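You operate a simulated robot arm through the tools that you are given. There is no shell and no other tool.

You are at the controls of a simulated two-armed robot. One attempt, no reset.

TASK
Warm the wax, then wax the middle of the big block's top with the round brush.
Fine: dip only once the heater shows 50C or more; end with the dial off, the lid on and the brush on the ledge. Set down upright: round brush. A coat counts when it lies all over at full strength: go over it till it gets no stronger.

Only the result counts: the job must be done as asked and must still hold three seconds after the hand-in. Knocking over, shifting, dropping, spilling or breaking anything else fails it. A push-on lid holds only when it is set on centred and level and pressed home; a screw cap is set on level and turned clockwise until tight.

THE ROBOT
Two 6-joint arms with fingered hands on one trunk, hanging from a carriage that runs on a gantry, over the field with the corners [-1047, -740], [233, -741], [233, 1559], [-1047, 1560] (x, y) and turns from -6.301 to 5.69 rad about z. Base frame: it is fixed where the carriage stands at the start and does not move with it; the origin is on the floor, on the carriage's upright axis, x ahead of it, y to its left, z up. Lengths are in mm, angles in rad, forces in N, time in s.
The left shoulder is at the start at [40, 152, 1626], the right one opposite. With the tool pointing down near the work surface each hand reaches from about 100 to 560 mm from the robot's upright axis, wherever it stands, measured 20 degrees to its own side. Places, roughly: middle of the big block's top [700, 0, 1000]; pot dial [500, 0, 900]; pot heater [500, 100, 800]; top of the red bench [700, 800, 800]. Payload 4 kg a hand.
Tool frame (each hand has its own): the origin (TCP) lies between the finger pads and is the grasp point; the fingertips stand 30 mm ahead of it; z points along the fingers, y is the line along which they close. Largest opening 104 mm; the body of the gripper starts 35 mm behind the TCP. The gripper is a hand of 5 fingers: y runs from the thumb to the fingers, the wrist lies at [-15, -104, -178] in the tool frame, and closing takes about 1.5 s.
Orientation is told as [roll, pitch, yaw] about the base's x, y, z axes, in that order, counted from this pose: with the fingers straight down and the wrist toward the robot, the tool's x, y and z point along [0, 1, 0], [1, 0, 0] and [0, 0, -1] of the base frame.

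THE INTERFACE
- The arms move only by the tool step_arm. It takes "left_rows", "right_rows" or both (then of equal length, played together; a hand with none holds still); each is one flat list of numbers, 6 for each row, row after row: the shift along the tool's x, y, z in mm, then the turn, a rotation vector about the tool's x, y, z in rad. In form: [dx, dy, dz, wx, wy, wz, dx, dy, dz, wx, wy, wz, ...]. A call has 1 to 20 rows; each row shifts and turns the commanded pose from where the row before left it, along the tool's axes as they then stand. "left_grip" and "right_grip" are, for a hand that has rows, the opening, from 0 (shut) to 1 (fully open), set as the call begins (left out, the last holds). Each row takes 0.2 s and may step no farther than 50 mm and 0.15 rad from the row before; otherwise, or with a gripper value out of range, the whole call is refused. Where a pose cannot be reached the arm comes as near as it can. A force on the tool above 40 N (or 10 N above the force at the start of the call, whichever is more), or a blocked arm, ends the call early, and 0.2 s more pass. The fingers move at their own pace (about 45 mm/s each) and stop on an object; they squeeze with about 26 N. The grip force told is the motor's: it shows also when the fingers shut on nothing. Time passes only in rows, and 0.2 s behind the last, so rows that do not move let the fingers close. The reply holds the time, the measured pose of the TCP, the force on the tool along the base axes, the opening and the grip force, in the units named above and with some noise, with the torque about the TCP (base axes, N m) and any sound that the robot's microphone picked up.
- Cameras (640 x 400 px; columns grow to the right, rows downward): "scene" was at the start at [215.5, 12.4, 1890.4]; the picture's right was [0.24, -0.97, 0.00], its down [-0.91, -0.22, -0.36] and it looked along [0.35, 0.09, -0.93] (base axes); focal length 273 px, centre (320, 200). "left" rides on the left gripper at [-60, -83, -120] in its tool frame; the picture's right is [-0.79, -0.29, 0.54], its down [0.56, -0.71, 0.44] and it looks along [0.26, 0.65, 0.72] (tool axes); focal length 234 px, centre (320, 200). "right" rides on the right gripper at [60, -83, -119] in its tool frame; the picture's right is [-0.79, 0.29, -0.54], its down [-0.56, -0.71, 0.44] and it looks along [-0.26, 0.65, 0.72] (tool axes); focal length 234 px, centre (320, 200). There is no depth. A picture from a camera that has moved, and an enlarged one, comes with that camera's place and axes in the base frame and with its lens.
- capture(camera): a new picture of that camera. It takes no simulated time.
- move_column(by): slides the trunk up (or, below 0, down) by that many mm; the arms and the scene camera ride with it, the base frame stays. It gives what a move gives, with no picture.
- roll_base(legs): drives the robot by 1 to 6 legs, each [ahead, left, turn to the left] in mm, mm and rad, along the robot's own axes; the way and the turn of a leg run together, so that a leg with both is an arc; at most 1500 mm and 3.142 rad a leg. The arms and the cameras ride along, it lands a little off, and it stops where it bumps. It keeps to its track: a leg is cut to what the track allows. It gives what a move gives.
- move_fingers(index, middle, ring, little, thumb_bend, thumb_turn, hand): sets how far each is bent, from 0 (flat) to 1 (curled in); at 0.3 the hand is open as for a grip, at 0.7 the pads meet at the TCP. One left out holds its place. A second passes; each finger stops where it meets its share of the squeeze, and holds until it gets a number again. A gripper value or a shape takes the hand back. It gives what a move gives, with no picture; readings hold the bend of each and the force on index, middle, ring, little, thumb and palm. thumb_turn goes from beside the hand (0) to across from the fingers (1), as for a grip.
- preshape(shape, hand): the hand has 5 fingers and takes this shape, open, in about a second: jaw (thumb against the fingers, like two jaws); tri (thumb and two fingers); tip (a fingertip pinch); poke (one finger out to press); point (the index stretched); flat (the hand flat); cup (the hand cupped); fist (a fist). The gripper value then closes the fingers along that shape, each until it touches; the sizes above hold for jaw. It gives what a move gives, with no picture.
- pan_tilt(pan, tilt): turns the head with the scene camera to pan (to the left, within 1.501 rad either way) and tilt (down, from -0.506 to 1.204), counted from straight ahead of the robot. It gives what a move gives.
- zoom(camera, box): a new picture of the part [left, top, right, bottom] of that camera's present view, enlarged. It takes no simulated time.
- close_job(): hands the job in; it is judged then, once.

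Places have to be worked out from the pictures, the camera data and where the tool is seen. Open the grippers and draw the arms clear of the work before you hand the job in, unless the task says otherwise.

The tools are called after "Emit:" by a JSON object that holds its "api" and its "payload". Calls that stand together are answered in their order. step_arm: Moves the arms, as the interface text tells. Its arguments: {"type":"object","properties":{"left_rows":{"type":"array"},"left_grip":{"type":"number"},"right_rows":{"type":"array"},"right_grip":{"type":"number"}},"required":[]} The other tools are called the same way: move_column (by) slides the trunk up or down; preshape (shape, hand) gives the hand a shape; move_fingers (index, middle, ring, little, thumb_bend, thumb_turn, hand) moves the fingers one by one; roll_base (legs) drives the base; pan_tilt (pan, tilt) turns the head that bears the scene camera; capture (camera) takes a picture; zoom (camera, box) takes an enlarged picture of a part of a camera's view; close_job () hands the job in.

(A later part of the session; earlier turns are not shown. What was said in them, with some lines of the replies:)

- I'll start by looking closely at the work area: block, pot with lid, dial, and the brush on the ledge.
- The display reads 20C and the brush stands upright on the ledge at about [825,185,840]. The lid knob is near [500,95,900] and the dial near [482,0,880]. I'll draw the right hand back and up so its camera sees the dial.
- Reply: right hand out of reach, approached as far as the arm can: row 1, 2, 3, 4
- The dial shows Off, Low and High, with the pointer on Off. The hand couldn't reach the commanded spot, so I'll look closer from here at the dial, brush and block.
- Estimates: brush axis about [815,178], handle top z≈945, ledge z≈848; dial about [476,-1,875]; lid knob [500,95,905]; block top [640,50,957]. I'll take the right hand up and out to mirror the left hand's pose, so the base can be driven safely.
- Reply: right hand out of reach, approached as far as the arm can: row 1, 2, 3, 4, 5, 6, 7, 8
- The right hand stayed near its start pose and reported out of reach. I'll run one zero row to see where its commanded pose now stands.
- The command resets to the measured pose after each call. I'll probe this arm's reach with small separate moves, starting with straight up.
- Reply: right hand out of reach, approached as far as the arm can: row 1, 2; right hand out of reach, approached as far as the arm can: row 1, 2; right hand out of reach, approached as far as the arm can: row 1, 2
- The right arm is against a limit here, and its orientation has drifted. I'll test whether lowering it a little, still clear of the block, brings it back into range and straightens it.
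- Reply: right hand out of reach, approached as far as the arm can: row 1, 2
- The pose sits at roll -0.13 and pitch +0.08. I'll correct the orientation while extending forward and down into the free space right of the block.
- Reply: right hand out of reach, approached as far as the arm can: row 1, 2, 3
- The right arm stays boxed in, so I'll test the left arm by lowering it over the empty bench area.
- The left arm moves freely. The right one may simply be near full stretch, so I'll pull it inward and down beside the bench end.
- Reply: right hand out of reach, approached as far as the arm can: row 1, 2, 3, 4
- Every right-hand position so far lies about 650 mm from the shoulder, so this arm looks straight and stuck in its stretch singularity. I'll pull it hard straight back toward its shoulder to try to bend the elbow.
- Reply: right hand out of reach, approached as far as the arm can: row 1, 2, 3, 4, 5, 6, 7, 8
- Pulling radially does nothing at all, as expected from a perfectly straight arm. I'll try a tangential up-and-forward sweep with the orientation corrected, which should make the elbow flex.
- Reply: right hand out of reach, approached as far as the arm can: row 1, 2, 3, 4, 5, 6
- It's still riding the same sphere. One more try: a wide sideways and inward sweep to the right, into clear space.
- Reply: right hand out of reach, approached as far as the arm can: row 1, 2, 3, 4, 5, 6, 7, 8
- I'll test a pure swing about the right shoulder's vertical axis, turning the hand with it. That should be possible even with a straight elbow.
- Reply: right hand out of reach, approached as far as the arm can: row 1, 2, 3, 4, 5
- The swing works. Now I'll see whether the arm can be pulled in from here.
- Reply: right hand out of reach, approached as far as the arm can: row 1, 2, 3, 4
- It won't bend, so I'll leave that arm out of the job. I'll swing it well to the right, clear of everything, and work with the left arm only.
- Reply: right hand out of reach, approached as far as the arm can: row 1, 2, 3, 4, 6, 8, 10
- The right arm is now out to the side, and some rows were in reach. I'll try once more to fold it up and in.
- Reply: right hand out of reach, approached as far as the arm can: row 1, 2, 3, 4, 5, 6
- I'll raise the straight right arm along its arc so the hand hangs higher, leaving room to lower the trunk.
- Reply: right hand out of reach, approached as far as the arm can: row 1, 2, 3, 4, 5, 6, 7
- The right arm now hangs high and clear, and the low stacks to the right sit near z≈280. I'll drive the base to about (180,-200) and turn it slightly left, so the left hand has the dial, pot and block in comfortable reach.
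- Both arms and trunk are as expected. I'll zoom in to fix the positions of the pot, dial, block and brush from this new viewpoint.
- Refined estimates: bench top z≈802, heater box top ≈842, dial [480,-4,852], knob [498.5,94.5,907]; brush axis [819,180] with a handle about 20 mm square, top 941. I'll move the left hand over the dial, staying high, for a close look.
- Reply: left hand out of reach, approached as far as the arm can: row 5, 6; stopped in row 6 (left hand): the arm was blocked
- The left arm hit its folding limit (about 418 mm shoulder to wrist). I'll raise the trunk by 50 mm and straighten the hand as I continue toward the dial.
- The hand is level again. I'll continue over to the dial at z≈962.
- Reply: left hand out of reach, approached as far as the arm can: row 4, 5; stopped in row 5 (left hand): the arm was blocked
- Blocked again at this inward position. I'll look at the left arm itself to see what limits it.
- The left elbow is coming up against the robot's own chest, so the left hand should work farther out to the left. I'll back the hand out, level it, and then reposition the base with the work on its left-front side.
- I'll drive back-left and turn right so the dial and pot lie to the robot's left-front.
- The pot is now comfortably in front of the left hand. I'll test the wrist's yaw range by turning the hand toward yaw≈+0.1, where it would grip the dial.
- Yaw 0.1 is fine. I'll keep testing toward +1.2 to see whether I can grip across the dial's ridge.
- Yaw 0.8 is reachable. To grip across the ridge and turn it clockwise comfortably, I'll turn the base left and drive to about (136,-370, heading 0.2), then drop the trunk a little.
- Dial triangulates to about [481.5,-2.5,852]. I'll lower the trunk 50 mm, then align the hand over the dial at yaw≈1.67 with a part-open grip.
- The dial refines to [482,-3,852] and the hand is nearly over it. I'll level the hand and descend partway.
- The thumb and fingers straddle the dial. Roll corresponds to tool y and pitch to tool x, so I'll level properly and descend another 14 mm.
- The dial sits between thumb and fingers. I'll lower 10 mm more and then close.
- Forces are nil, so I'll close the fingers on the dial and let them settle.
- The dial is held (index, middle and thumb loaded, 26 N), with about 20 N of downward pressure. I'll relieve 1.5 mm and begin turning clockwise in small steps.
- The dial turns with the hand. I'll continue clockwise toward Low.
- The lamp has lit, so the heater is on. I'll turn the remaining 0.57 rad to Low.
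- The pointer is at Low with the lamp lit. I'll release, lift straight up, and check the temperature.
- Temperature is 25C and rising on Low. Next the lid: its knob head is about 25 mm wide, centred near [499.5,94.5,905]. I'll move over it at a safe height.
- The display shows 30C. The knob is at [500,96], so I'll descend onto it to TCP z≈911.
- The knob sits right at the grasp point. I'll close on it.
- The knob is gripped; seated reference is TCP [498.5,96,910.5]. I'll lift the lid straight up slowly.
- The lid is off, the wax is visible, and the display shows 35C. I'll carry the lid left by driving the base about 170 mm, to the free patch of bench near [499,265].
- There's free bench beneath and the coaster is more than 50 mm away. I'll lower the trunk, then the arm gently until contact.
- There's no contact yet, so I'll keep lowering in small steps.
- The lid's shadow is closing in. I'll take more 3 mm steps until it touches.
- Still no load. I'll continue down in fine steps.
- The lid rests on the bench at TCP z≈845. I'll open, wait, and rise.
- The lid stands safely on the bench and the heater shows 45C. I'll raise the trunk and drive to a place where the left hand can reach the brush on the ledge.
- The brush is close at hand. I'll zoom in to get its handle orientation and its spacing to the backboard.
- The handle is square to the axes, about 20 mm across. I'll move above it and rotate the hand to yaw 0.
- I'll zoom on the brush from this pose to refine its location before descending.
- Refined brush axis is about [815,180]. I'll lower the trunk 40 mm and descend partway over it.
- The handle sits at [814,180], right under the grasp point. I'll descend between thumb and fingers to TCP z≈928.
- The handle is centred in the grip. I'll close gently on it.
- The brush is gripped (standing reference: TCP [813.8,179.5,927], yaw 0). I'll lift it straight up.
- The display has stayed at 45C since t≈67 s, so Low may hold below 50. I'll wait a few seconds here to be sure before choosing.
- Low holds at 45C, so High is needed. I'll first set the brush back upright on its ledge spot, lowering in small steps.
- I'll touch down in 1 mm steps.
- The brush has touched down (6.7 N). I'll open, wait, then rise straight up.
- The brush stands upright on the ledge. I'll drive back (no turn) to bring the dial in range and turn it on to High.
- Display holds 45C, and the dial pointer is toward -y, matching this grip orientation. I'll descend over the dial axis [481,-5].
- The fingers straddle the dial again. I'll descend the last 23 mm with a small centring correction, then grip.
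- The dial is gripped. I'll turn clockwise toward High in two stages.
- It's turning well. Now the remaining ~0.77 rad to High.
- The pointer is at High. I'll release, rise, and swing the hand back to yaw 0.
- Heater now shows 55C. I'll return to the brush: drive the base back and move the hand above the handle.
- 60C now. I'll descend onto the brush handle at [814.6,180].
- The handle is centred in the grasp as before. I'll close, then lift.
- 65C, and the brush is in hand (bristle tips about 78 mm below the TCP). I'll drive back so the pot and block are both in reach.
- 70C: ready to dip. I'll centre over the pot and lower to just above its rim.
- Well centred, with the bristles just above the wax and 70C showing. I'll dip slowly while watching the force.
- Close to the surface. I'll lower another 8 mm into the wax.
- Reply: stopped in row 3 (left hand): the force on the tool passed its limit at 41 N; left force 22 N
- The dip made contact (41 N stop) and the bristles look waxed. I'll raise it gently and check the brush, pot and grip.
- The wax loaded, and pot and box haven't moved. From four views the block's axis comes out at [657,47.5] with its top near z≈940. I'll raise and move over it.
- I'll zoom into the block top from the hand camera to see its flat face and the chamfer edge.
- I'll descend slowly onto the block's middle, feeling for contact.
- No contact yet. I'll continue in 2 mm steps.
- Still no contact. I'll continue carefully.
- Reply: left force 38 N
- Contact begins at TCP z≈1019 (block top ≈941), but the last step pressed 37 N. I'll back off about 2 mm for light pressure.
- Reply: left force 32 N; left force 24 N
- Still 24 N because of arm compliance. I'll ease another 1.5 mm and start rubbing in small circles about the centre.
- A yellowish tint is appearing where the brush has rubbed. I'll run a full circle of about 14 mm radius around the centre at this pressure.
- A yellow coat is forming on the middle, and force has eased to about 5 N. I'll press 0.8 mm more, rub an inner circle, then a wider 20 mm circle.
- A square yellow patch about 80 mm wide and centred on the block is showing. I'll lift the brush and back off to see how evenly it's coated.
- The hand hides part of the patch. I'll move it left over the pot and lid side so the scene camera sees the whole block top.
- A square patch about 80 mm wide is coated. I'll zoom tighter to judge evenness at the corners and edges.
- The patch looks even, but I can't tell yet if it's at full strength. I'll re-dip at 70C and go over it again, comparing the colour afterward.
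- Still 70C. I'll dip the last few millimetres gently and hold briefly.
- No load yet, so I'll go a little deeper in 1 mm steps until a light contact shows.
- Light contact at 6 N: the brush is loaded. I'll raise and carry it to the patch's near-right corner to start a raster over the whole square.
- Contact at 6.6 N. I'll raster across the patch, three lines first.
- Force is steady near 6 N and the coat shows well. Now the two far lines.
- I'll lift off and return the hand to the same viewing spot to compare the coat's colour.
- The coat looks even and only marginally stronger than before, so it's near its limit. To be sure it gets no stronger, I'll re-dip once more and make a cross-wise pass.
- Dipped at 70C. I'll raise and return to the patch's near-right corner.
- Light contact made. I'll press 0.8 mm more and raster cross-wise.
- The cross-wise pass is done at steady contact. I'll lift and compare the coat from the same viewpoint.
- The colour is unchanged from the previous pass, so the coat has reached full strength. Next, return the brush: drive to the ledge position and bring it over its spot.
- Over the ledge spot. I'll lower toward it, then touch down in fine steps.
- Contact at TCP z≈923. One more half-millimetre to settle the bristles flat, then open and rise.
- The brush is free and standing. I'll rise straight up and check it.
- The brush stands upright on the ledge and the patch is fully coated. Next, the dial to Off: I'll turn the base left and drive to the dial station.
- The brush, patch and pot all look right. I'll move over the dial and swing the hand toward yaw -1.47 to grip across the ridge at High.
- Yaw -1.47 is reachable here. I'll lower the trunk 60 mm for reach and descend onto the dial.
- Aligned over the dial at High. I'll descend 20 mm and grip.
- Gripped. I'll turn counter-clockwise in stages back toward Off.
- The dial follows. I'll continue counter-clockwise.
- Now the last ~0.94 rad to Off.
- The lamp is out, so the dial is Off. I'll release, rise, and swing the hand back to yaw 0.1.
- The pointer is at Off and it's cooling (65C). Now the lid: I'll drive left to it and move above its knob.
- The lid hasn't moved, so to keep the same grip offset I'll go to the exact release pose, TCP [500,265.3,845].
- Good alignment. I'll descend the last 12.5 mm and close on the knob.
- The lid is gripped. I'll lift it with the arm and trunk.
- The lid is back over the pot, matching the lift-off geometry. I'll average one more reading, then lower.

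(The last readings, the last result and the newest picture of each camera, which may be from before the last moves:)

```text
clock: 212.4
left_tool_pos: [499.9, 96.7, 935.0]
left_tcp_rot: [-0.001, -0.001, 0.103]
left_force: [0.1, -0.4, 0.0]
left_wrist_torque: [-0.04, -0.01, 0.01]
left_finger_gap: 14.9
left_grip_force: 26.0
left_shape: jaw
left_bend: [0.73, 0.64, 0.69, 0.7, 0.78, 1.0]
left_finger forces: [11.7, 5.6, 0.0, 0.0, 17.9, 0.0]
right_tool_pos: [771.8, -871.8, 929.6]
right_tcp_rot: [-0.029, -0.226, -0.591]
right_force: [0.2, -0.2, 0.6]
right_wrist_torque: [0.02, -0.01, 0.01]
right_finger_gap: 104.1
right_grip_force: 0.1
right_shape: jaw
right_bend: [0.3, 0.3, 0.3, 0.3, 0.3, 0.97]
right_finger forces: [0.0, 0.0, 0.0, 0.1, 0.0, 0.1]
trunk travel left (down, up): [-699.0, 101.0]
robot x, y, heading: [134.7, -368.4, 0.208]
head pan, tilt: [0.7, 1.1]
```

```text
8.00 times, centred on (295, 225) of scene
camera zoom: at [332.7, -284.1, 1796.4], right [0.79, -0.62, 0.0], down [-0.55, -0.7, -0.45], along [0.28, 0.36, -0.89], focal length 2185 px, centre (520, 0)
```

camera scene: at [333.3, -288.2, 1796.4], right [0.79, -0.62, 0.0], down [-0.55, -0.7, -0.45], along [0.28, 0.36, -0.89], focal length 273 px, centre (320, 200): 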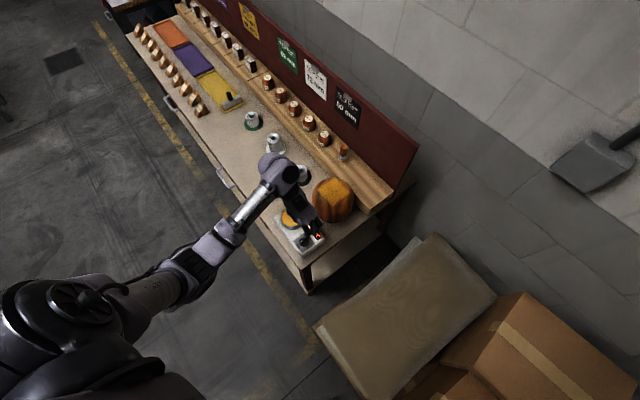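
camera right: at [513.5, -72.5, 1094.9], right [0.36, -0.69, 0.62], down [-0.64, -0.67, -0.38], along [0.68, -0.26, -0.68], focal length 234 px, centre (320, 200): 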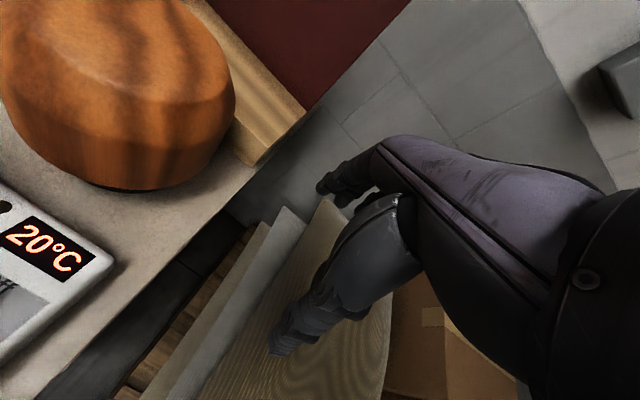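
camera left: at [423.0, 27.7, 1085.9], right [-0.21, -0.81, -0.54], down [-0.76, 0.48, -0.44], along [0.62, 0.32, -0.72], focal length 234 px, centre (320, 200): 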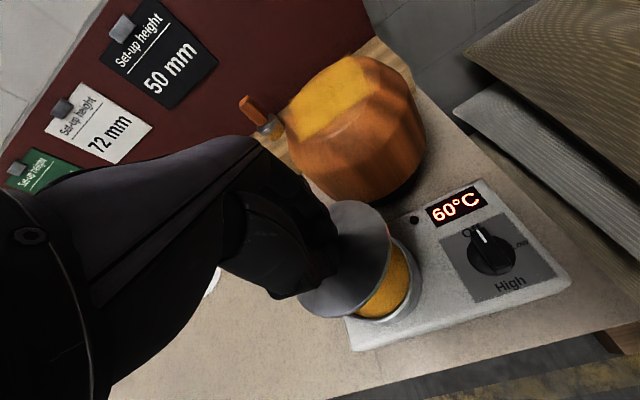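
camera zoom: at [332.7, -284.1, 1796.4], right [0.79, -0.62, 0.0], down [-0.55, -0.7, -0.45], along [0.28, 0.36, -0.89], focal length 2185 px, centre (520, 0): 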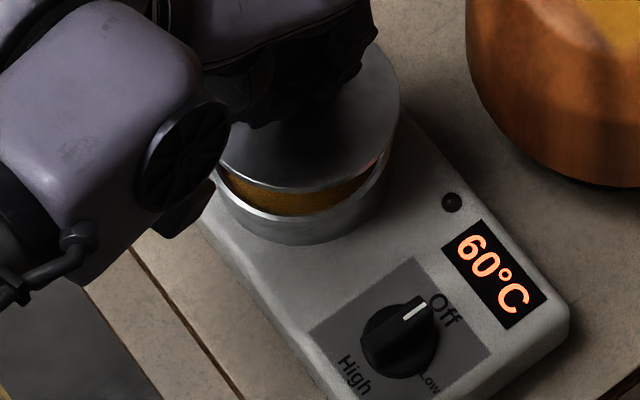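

Average TCP is [499.9,96.1] against the seated reference [498.6,95.5], so I'll shift slightly and lower toward the rim.

Emit:
{"api": "step_arm", "payload": {"left_rows": [-0.2, -0.7, 6, 0, 0, 0, -0.2, -0.6, 6, 0, 0, 0, 0, 0, 5, 0, 0, 0]}}

Emit:
{"api": "zoom", "payload": {"camera": "left", "box": [260, 170, 480, 330]}}

Emit:
{"api": "zoom", "payload": {"camera": "scene", "box": [265, 200, 325, 250]}}

```text
clock: 213.2
left_tool_pos: [497.7, 96.0, 918.6]
left_tcp_rot: [-0.001, 0.001, 0.103]
left_force: [0.1, 1.7, -0.5]
left_wrist_torque: [-0.01, 0.02, 0.0]
left_finger_gap: 15.0
left_grip_force: 26.4
left_shape: jaw
left_bend: [0.73, 0.64, 0.69, 0.7, 0.78, 1.0]
left_finger forces: [11.8, 5.8, 0.0, 0.0, 18.0, 0.1]
right_tool_pos: [772.4, -871.0, 928.6]
right_tcp_rot: [-0.026, -0.226, -0.592]
right_force: [0.1, -0.2, -0.6]
right_wrist_torque: [-0.06, -0.01, 0.01]
right_finger_gap: 104.3
right_grip_force: 0.1
right_shape: jaw
right_bend: [0.3, 0.3, 0.3, 0.3, 0.3, 0.97]
right_finger forces: [0.0, 0.0, 0.0, 0.0, 0.1, 0.1]
trunk travel left (down, up): [-699.0, 101.0]
robot x, y, heading: [138.4, -365.7, 0.209]
head pan, tilt: [0.7, 1.1]
```

```text
2.50 times, centred on (370, 250) of left
camera zoom: at [421.8, 27.5, 1039.2], right [-0.21, -0.81, -0.54], down [-0.76, 0.48, -0.44], along [0.62, 0.32, -0.72], focal length 585 px, centre (195, 75)
```

zoom: 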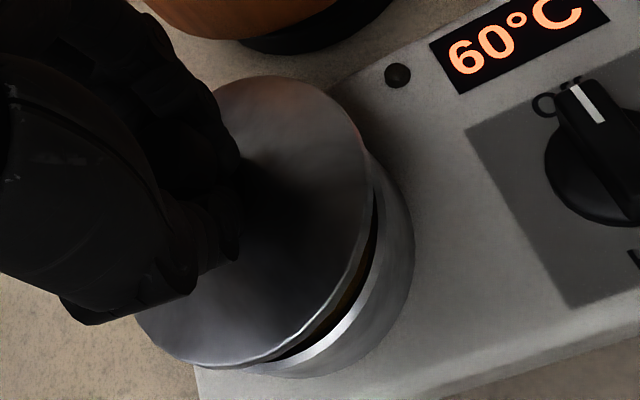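

```text
8.00 times, centred on (295, 225) of scene
camera zoom: at [332.7, -284.1, 1796.4], right [0.79, -0.61, 0.0], down [-0.55, -0.7, -0.45], along [0.28, 0.36, -0.89], focal length 2185 px, centre (520, 0)
```

zoom: 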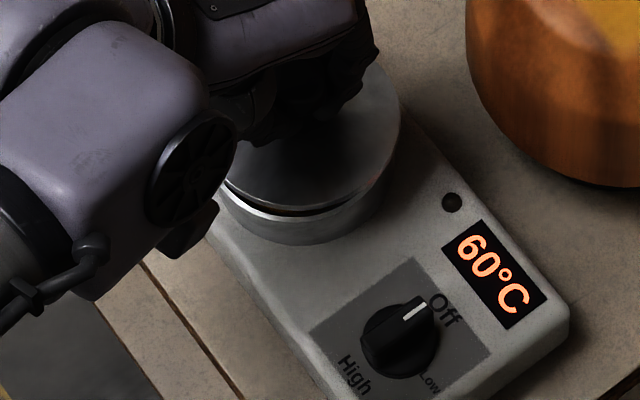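

Concentric with the rim. I'll lower in 2 mm steps until it seats.

Emit:
{"api": "step_arm", "payload": {"left_rows": [0, 0, 2, 0, 0, 0, 0, 0, 2, 0, 0, 0, 0, 0, 2, 0, 0, 0]}}

Emit:
{"api": "step_arm", "payload": {"left_rows": [0, 0, 1, 0, 0, 0]}}

Emit:
{"api": "zoom", "payload": {"camera": "left", "box": [260, 170, 480, 330]}}

```text
clock: 214.0
left_tool_pos: [498.1, 95.3, 913.7]
left_tcp_rot: [-0.001, 0.0, 0.104]
left_force: [-0.4, -0.5, 0.1]
left_wrist_torque: [-0.01, -0.02, 0.01]
left_finger_gap: 14.8
left_grip_force: 26.2
left_shape: jaw
left_bend: [0.73, 0.64, 0.69, 0.7, 0.78, 1.0]
left_finger forces: [11.6, 5.8, 0.1, 0.1, 18.2, 0.0]
right_tool_pos: [771.5, -872.0, 928.6]
right_tcp_rot: [-0.026, -0.226, -0.591]
right_force: [0.8, -0.7, -0.4]
right_wrist_torque: [0.0, 0.03, 0.02]
right_finger_gap: 103.7
right_grip_force: 0.0
right_shape: jaw
right_bend: [0.3, 0.3, 0.3, 0.3, 0.3, 0.97]
right_finger forces: [0.0, 0.1, 0.1, 0.0, 0.1, 0.1]
trunk travel left (down, up): [-699.0, 101.0]
robot x, y, heading: [136.0, -363.1, 0.21]
head pan, tilt: [0.7, 1.1]
```

```text
clock: 214.4
left_tool_pos: [499.5, 96.8, 912.2]
left_tcp_rot: [-0.001, 0.001, 0.104]
left_force: [-0.6, -0.6, 0.7]
left_wrist_torque: [0.03, -0.03, 0.02]
left_finger_gap: 15.0
left_grip_force: 25.9
left_shape: jaw
left_bend: [0.73, 0.64, 0.69, 0.7, 0.78, 1.0]
left_finger forces: [11.5, 6.7, 0.0, 0.0, 19.0, 0.1]
right_tool_pos: [771.1, -871.5, 929.1]
right_tcp_rot: [-0.026, -0.226, -0.591]
right_force: [0.1, -0.2, -0.2]
right_wrist_torque: [0.0, -0.01, -0.01]
right_finger_gap: 104.2
right_grip_force: 0.1
right_shape: jaw
right_bend: [0.3, 0.3, 0.3, 0.3, 0.3, 0.97]
right_finger forces: [0.0, 0.1, 0.1, 0.0, 0.0, 0.0]
trunk travel left (down, up): [-699.0, 101.0]
robot x, y, heading: [133.8, -370.3, 0.21]
head pan, tilt: [0.7, 1.1]
```

```text
2.50 times, centred on (370, 250) of left
camera zoom: at [421.9, 27.7, 1032.1], right [-0.21, -0.81, -0.54], down [-0.76, 0.48, -0.44], along [0.62, 0.32, -0.72], focal length 585 px, centre (195, 75)
```

zoom: 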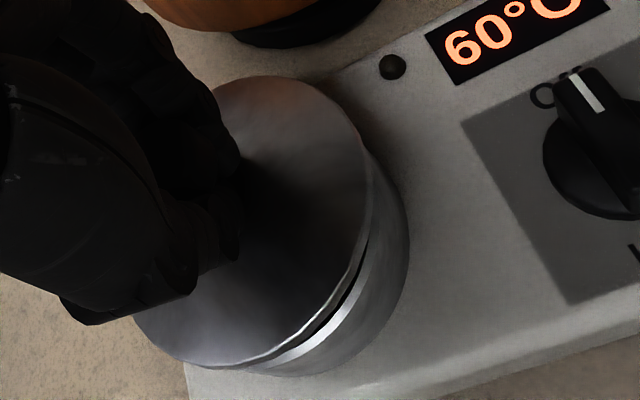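

Nearly seated. I'll take two more millimetres with force watch.

Emit:
{"api": "step_arm", "payload": {"left_rows": [0, 0, 1, 0, 0, 0]}}

Emit:
{"api": "step_arm", "payload": {"left_rows": [0, 0, 1, 0, 0, 0]}}

Emit:
{"api": "zoom", "payload": {"camera": "left", "box": [260, 170, 480, 330]}}

Emit:
{"api": "zoom", "payload": {"camera": "scene", "box": [265, 200, 325, 250]}}

```text
clock: 214.8
left_tool_pos: [499.6, 95.9, 910.0]
left_tcp_rot: [0.0, 0.001, 0.104]
left_force: [-0.6, -0.4, 3.0]
left_wrist_torque: [0.07, -0.1, -0.01]
left_finger_gap: 15.0
left_grip_force: 26.3
left_shape: jaw
left_bend: [0.73, 0.64, 0.69, 0.7, 0.78, 1.0]
left_finger forces: [11.4, 7.4, 0.1, 0.0, 19.6, 0.0]
right_tool_pos: [770.9, -871.6, 927.5]
right_tcp_rot: [-0.026, -0.226, -0.59]
right_force: [-0.6, 0.8, 0.0]
right_wrist_torque: [0.0, -0.05, -0.01]
right_finger_gap: 104.1
right_grip_force: 0.1
right_shape: jaw
right_bend: [0.3, 0.3, 0.3, 0.3, 0.3, 0.97]
right_finger forces: [0.1, 0.0, 0.1, 0.1, 0.0, 0.0]
trunk travel left (down, up): [-699.0, 101.0]
robot x, y, heading: [132.6, -365.4, 0.209]
head pan, tilt: [0.7, 1.1]
```

```text
clock: 215.2
left_tool_pos: [498.3, 96.0, 909.4]
left_tcp_rot: [0.001, -0.001, 0.105]
left_force: [-2.5, -1.6, 5.8]
left_wrist_torque: [0.02, -0.16, 0.0]
left_finger_gap: 15.3
left_grip_force: 26.6
left_shape: jaw
left_bend: [0.73, 0.64, 0.69, 0.7, 0.78, 1.0]
left_finger forces: [11.6, 8.0, 0.0, 0.0, 21.0, 0.0]
right_tool_pos: [771.2, -870.3, 928.2]
right_tcp_rot: [-0.027, -0.226, -0.591]
right_force: [0.4, 0.0, -0.5]
right_wrist_torque: [0.01, -0.02, 0.02]
right_finger_gap: 103.9
right_grip_force: 0.0
right_shape: jaw
right_bend: [0.3, 0.3, 0.3, 0.3, 0.3, 0.97]
right_finger forces: [0.0, 0.0, 0.0, 0.0, 0.0, 0.0]
trunk travel left (down, up): [-699.0, 101.0]
robot x, y, heading: [141.4, -365.5, 0.208]
head pan, tilt: [0.7, 1.1]
```

```text
2.50 times, centred on (370, 250) of left
camera zoom: at [421.7, 27.7, 1030.2], right [-0.21, -0.81, -0.54], down [-0.76, 0.48, -0.44], along [0.62, 0.32, -0.72], focal length 585 px, centre (195, 75)
```

zoom: 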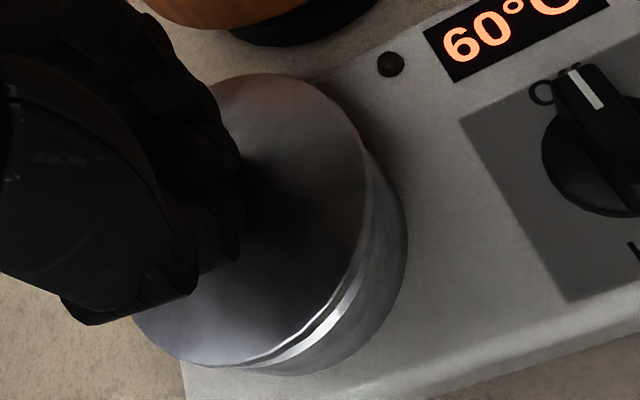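

```text
8.00 times, centred on (295, 225) of scene
camera zoom: at [332.6, -284.1, 1796.5], right [0.79, -0.61, 0.0], down [-0.55, -0.7, -0.45], along [0.28, 0.36, -0.89], focal length 2185 px, centre (520, 0)
```

zoom: 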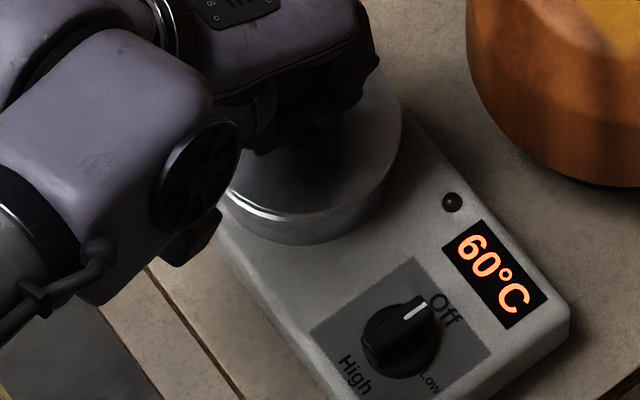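

Seated with the gap closed. I'll press about 1 mm more to be sure it's home, then release.

Emit:
{"api": "step_arm", "payload": {"left_rows": [0, 0, 1.2, 0, 0, 0, 0, 0, 0.8, 0, 0, 0]}}

Emit:
{"api": "step_arm", "payload": {"left_rows": [0, 0, -1.5, 0, 0, 0, 0, 0, 0, 0, 0, 0]}}

```text
clock: 215.8
left_tool_pos: [497.6, 96.6, 908.2]
left_tcp_rot: [-0.001, 0.003, 0.105]
left_force: [-6.5, -3.6, 11.3]
left_wrist_torque: [0.06, -0.2, -0.05]
left_finger_gap: 15.7
left_grip_force: 26.0
left_shape: jaw
left_bend: [0.74, 0.64, 0.69, 0.7, 0.78, 1.0]
left_finger forces: [13.5, 9.6, 0.0, 0.0, 23.8, 0.0]
right_tool_pos: [771.2, -871.8, 928.2]
right_tcp_rot: [-0.026, -0.224, -0.591]
right_force: [0.5, 0.3, -0.7]
right_wrist_torque: [0.01, -0.01, -0.02]
right_finger_gap: 103.7
right_grip_force: 0.0
right_shape: jaw
right_bend: [0.3, 0.3, 0.3, 0.3, 0.3, 0.97]
right_finger forces: [0.0, 0.0, 0.1, 0.0, 0.0, 0.1]
trunk travel left (down, up): [-699.0, 101.0]
robot x, y, heading: [138.7, -362.6, 0.206]
head pan, tilt: [0.7, 1.1]
```

```text
clock: 216.4
left_tool_pos: [497.9, 96.9, 910.0]
left_tcp_rot: [0.001, 0.002, 0.105]
left_force: [-2.1, -1.9, 4.7]
left_wrist_torque: [0.03, -0.09, 0.01]
left_finger_gap: 15.5
left_grip_force: 26.0
left_shape: jaw
left_bend: [0.73, 0.64, 0.69, 0.7, 0.78, 1.0]
left_finger forces: [13.7, 7.9, 0.0, 0.0, 20.0, 0.1]
right_tool_pos: [771.5, -871.3, 929.3]
right_tcp_rot: [-0.026, -0.223, -0.591]
right_force: [-0.7, -0.2, -0.1]
right_wrist_torque: [0.01, 0.01, -0.01]
right_finger_gap: 103.9
right_grip_force: 0.1
right_shape: jaw
right_bend: [0.3, 0.3, 0.3, 0.3, 0.3, 0.97]
right_finger forces: [0.0, 0.0, 0.0, 0.2, 0.0, 0.0]
trunk travel left (down, up): [-699.0, 101.0]
robot x, y, heading: [135.3, -366.6, 0.21]
head pan, tilt: [0.7, 1.1]
```

Pressed home (11 N). I'll open the hand, wait for it to clear, and rise straight up.

Emit:
{"api": "step_arm", "payload": {"left_rows": [0, 0, 0, 0, 0, 0, 0, 0, 0, 0, 0, 0, 0, 0, 0, 0, 0, 0, 0, 0, 0, 0, 0, 0, 0, 0, 0, 0, 0, 0, 0, 0, 0, 0, 0, 0], "left_grip": 0.5}}

Emit:
{"api": "step_arm", "payload": {"left_rows": [0, 0, -8, 0, 0, 0, 0, 0, -15, 0, 0, 0, 0, 0, -25, 0, 0, 0, 0, 0, -30, 0, 0, 0]}}

Emit:
{"api": "capture", "payload": {"camera": "left"}}

Emit:
{"api": "zoom", "payload": {"camera": "left", "box": [300, 190, 500, 340]}}

Emit:
{"api": "zoom", "payload": {"camera": "scene", "box": [265, 200, 325, 250]}}

```text
clock: 217.8
left_tool_pos: [497.5, 96.9, 909.2]
left_tcp_rot: [0.0, 0.001, 0.104]
left_force: [0.6, -0.1, -0.9]
left_wrist_torque: [-0.04, 0.0, -0.01]
left_finger_gap: 51.5
left_grip_force: 0.2
left_shape: jaw
left_bend: [0.74, 0.45, 0.42, 0.64, 0.7, 1.0]
left_finger forces: [0.0, 0.0, 0.0, 0.0, 0.0, 0.0]
right_tool_pos: [771.9, -871.2, 927.4]
right_tcp_rot: [-0.025, -0.226, -0.592]
right_force: [-0.1, 0.6, -1.1]
right_wrist_torque: [-0.03, 0.03, 0.0]
right_finger_gap: 104.0
right_grip_force: 0.1
right_shape: jaw
right_bend: [0.3, 0.3, 0.3, 0.3, 0.3, 0.97]
right_finger forces: [0.0, 0.0, 0.0, 0.0, 0.0, 0.0]
trunk travel left (down, up): [-699.0, 101.0]
robot x, y, heading: [136.9, -364.9, 0.208]
head pan, tilt: [0.7, 1.1]
```

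```text
clock: 218.8
left_tool_pos: [498.2, 96.9, 987.9]
left_tcp_rot: [-0.001, 0.001, 0.105]
left_force: [-0.8, 0.3, -0.4]
left_wrist_torque: [0.01, 0.02, 0.01]
left_finger_gap: 51.3
left_grip_force: 0.0
left_shape: jaw
left_bend: [0.74, 0.45, 0.42, 0.64, 0.7, 1.0]
left_finger forces: [0.0, 0.0, 0.0, 0.0, 0.0, 0.0]
right_tool_pos: [771.9, -871.9, 929.1]
right_tcp_rot: [-0.027, -0.227, -0.591]
right_force: [-0.3, 0.2, -0.4]
right_wrist_torque: [0.0, 0.03, 0.01]
right_finger_gap: 103.9
right_grip_force: 0.0
right_shape: jaw
right_bend: [0.3, 0.3, 0.3, 0.3, 0.3, 0.97]
right_finger forces: [0.0, 0.0, 0.0, 0.0, 0.1, 0.0]
trunk travel left (down, up): [-699.0, 101.0]
robot x, y, heading: [133.3, -363.9, 0.203]
head pan, tilt: [0.7, 1.1]
```

```text
taken
camera left: at [421.1, 28.2, 1107.9], right [-0.21, -0.81, -0.54], down [-0.76, 0.48, -0.43], along [0.61, 0.32, -0.72], focal length 234 px, centre (320, 200)
```

left: 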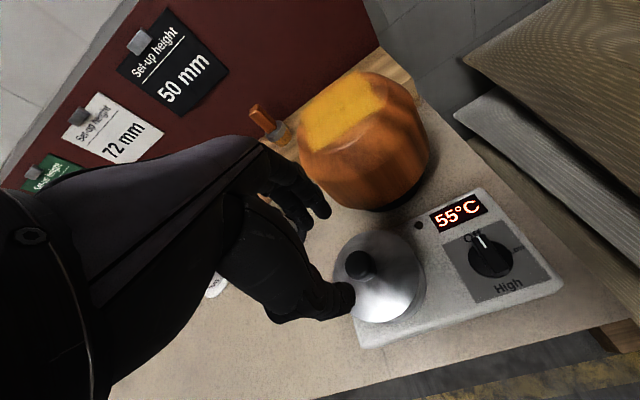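

```text
2.67 times, centred on (400, 265) of left
camera zoom: at [421.1, 28.2, 1107.9], right [-0.21, -0.81, -0.54], down [-0.76, 0.48, -0.43], along [0.61, 0.32, -0.72], focal length 624 px, centre (107, 27)
```

zoom: 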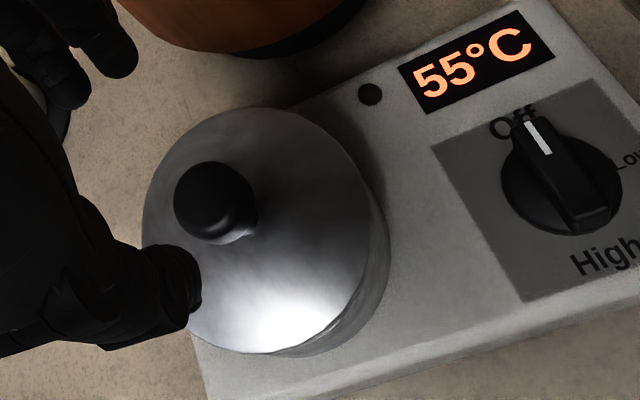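

```text
8.00 times, centred on (295, 225) of scene
camera zoom: at [332.7, -284.0, 1796.4], right [0.79, -0.61, 0.0], down [-0.55, -0.7, -0.45], along [0.28, 0.36, -0.89], focal length 2185 px, centre (520, 0)
```

zoom: 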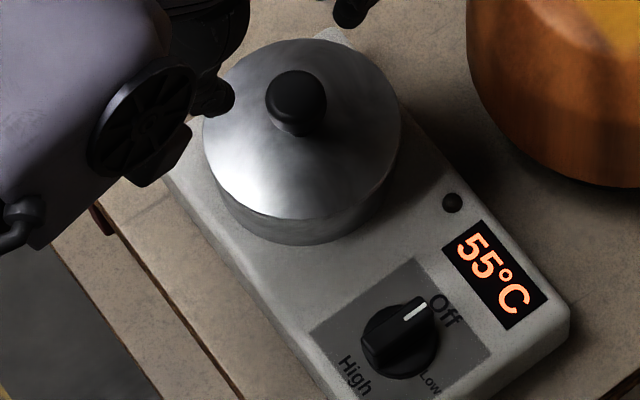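

The lid sits centred, with the dial at Off and the lamp out. I'll open the hand fully, raise, and back the robot away, then inspect everything.

Emit:
{"api": "move_column", "payload": {"by": 70}}

Emit:
{"api": "roll_base", "payload": {"legs": [[-220, 0, 0]]}}

Emit:
{"api": "step_arm", "payload": {"left_rows": [0, 0, 0, 0, 0, 0, 0, 0, 0, 0, 0, 0, 0, 0, 0, 0, 0, 0, 0, 0, 0, 0, 0, 0], "left_grip": 1.0}}

Emit:
{"api": "pan_tilt", "payload": {"pan": 0.3, "tilt": 0.85}}

Emit:
{"api": "capture", "payload": {"camera": "scene"}}

```text
clock: 219.9
left_tool_pos: [498.5, 96.9, 1058.2]
left_tcp_rot: [-0.001, 0.001, 0.104]
left_force: [-0.4, 0.1, -0.7]
left_wrist_torque: [0.0, -0.02, 0.0]
left_finger_gap: 51.3
left_grip_force: 0.0
left_shape: jaw
left_bend: [0.74, 0.45, 0.42, 0.64, 0.7, 1.0]
left_finger forces: [0.1, 0.0, 0.1, 0.0, 0.0, 0.0]
right_tool_pos: [771.8, -871.6, 997.5]
right_tcp_rot: [-0.025, -0.225, -0.592]
right_force: [-0.4, -0.2, -0.1]
right_wrist_torque: [0.05, -0.02, 0.01]
right_finger_gap: 103.9
right_grip_force: 0.1
right_shape: jaw
right_bend: [0.3, 0.3, 0.3, 0.3, 0.3, 0.97]
right_finger forces: [0.1, 0.0, 0.0, 0.1, 0.0, 0.0]
trunk travel left (down, up): [-769.0, 31.0]
robot x, y, heading: [140.6, -364.1, 0.21]
head pan, tilt: [0.7, 1.1]
```

```text
clock: 221.6
left_tool_pos: [285.0, 51.3, 1056.0]
left_tcp_rot: [-0.001, 0.002, 0.103]
left_force: [0.4, 0.2, 0.0]
left_wrist_torque: [-0.05, 0.05, -0.02]
left_finger_gap: 51.6
left_grip_force: 0.1
left_shape: jaw
left_bend: [0.74, 0.45, 0.42, 0.64, 0.7, 1.0]
left_finger forces: [0.1, 0.0, 0.0, 0.0, 0.1, 0.1]
right_tool_pos: [558.1, -917.7, 997.5]
right_tcp_rot: [-0.027, -0.226, -0.591]
right_force: [-0.4, -0.6, 0.5]
right_wrist_torque: [0.01, -0.01, 0.0]
right_finger_gap: 104.0
right_grip_force: 0.0
right_shape: jaw
right_bend: [0.3, 0.3, 0.3, 0.3, 0.3, 0.97]
right_finger forces: [0.0, 0.0, 0.0, 0.0, 0.0, 0.0]
trunk travel left (down, up): [-769.0, 31.0]
robot x, y, heading: [-75.6, -411.1, 0.206]
head pan, tilt: [0.7, 1.1]
```

```text
clock: 222.6
left_tool_pos: [283.1, 50.8, 1055.7]
left_tcp_rot: [0.002, 0.001, 0.102]
left_force: [1.0, 0.0, 0.5]
left_wrist_torque: [-0.01, 0.01, 0.03]
left_finger_gap: 103.6
left_grip_force: 0.1
left_shape: jaw
left_bend: [0.3, 0.3, 0.3, 0.3, 0.3, 0.97]
left_finger forces: [0.1, 0.0, 0.0, 0.0, 0.0, 0.0]
right_tool_pos: [557.1, -917.8, 999.2]
right_tcp_rot: [-0.027, -0.226, -0.592]
right_force: [-0.5, 0.3, 0.1]
right_wrist_torque: [-0.01, 0.01, 0.01]
right_finger_gap: 103.7
right_grip_force: 0.1
right_shape: jaw
right_bend: [0.3, 0.3, 0.3, 0.3, 0.3, 0.97]
right_finger forces: [0.1, 0.0, 0.0, 0.0, 0.1, 0.0]
trunk travel left (down, up): [-769.0, 31.0]
robot x, y, heading: [-80.0, -413.1, 0.203]
head pan, tilt: [0.7, 1.1]
```

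```text
clock: 223.4
left_tool_pos: [285.0, 50.7, 1056.9]
left_tcp_rot: [-0.001, 0.002, 0.105]
left_force: [0.0, -0.2, -0.2]
left_wrist_torque: [0.01, 0.0, 0.0]
left_finger_gap: 103.5
left_grip_force: 0.0
left_shape: jaw
left_bend: [0.3, 0.3, 0.3, 0.3, 0.3, 0.97]
left_finger forces: [0.0, 0.1, 0.0, 0.0, 0.1, 0.0]
right_tool_pos: [556.7, -916.7, 999.0]
right_tcp_rot: [-0.026, -0.225, -0.593]
right_force: [0.1, -0.2, 0.9]
right_wrist_torque: [-0.01, 0.01, -0.02]
right_finger_gap: 104.1
right_grip_force: 0.1
right_shape: jaw
right_bend: [0.3, 0.3, 0.3, 0.3, 0.3, 0.97]
right_finger forces: [0.1, 0.1, 0.0, 0.0, 0.0, 0.0]
trunk travel left (down, up): [-769.0, 31.0]
robot x, y, heading: [-82.2, -413.2, 0.211]
head pan, tilt: [0.3, 0.85]
```

```text
taken
camera scene: at [147.9, -341.1, 1884.1], right [0.49, -0.87, 0.0], down [-0.66, -0.37, -0.66], along [0.58, 0.32, -0.75], focal length 273 px, centre (320, 200)
```

scene: 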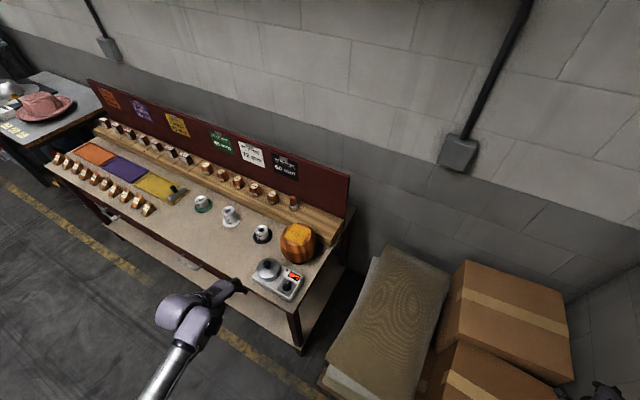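

Everything is clear of the bench. I'll zoom in for a final check of brush, coat, lid and dial.

Emit:
{"api": "zoom", "payload": {"camera": "scene", "box": [230, 180, 350, 310]}}

Emit:
{"api": "zoom", "payload": {"camera": "scene", "box": [245, 250, 315, 305]}}

Emit:
{"api": "zoom", "payload": {"camera": "scene", "box": [270, 185, 330, 270]}}

Emit:
{"api": "capture", "payload": {"camera": "left"}}

```text
3.08 times, centred on (290, 245) of scene
camera zoom: at [147.9, -341.1, 1884.1], right [0.49, -0.87, 0.0], down [-0.66, -0.37, -0.66], along [0.58, 0.32, -0.75], focal length 840 px, centre (412, 62)
```

zoom: 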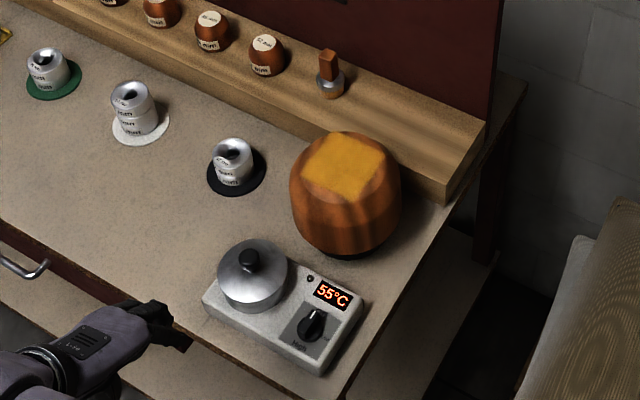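

```text
7.27 times, centred on (280, 278) of scene
camera zoom: at [147.9, -341.1, 1884.1], right [0.49, -0.87, 0.0], down [-0.66, -0.37, -0.66], along [0.58, 0.32, -0.75], focal length 1986 px, centre (611, -364)
```

zoom: 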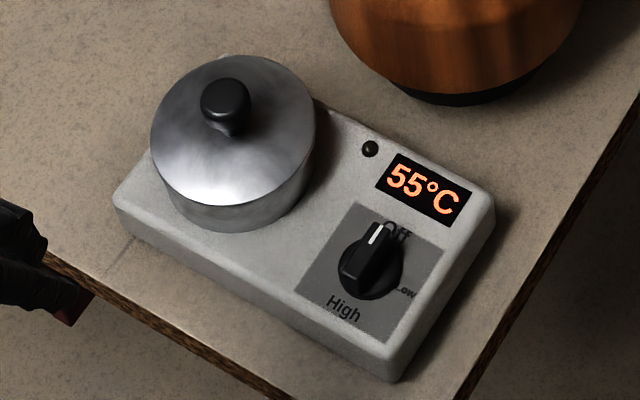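

```text
4.71 times, centred on (300, 228) of scene
camera zoom: at [147.9, -341.1, 1884.1], right [0.49, -0.87, 0.0], down [-0.66, -0.37, -0.66], along [0.58, 0.32, -0.75], focal length 1285 px, centre (414, 71)
```

zoom: 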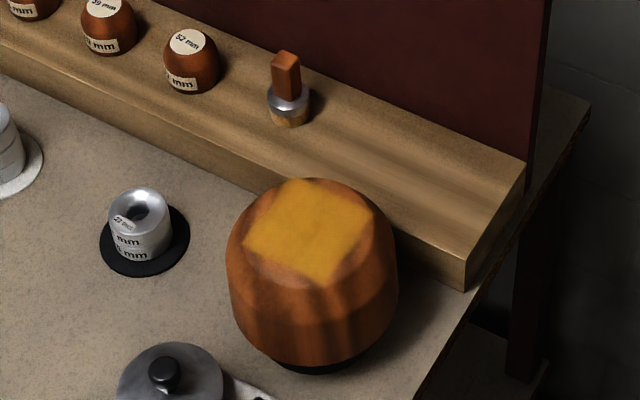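

```text
taken
camera left: at [207.5, -17.4, 1177.9], right [-0.21, -0.81, -0.54], down [-0.76, 0.48, -0.44], along [0.62, 0.32, -0.72], focal length 234 px, centre (320, 200)
```

left: 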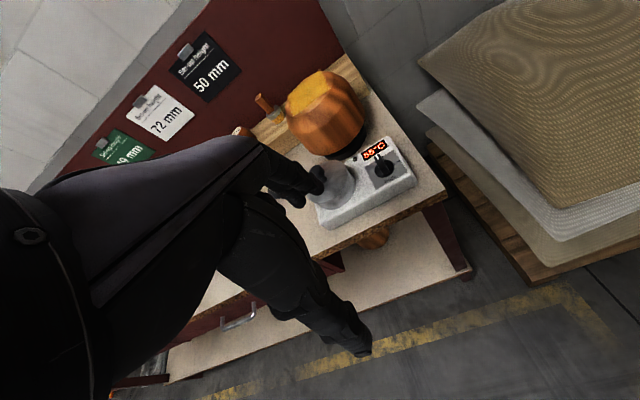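

Lid, dial and brush look right. There's a faint orange tone at the patch centre, so I'll zoom in to check whether it's coated evenly.

Emit:
{"api": "zoom", "payload": {"camera": "scene", "box": [286, 215, 316, 240]}}

Emit:
{"api": "zoom", "payload": {"camera": "left", "box": [270, 55, 370, 140]}}

```text
16.00 times, centred on (301, 228) of scene
camera zoom: at [147.9, -341.1, 1884.1], right [0.49, -0.87, 0.0], down [-0.66, -0.37, -0.66], along [0.58, 0.32, -0.75], focal length 4370 px, centre (624, -240)
```

zoom: 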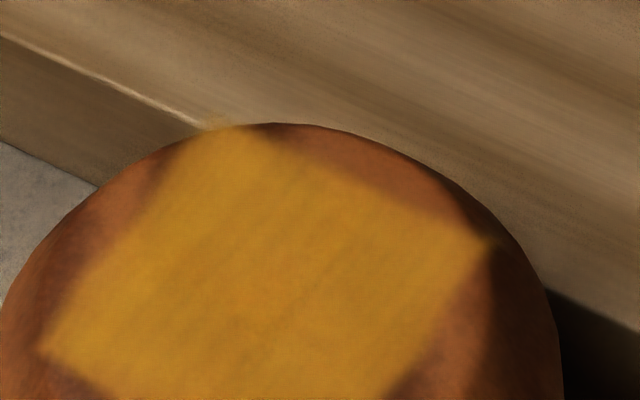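

```text
4.71 times, centred on (320, 98) of left
camera zoom: at [207.5, -17.4, 1177.9], right [-0.21, -0.81, -0.54], down [-0.76, 0.48, -0.44], along [0.62, 0.32, -0.72], focal length 1102 px, centre (320, 682)
```

zoom: 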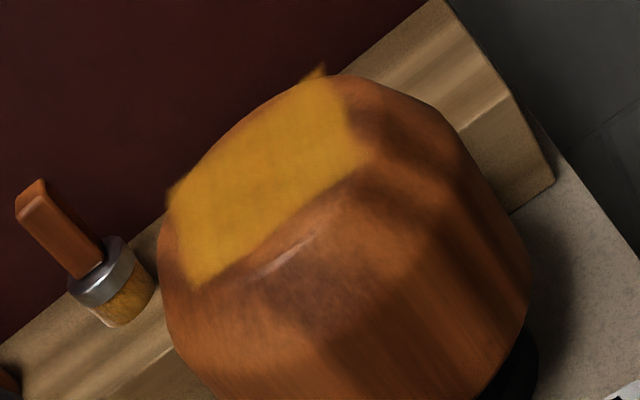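

The coat lies evenly over the whole square and didn't get stronger between the last two passes. The brush stands upright on the ledge, the lid is on, the dial is Off with the lamp out, and both hands are open and clear. I'm handing the job in.

Emit:
{"api": "close_job", "payload": {}}

```text
The job is handed in.
```

The wax is warmed and the middle of the big block's top is coated. I've handed the job in, but I don't have the verdict.

- **Heating:** Low held at 45°C, so I turned the dial to High. All three dips were made with the heater showing 70°C.
- **Coat:** the yellow patch lies evenly over a square about 80 mm wide in the middle of the top. It looked the same after the third pass as after the second, so I took it to be at full strength.
- **Pressure:** one dip and the first touch on the block pressed to about 40 N. The pot, heater and block stayed where they were.
- **End state:**
  - The dial is at Off with the lamp out.
  - The lid is back on, centred and pressed down.
  - The round brush stands upright on the ledge.
  - Both hands are open and clear of the bench.

The right arm couldn't bend at its elbow from the start, so I swung it out of the way and did all the work with the left.
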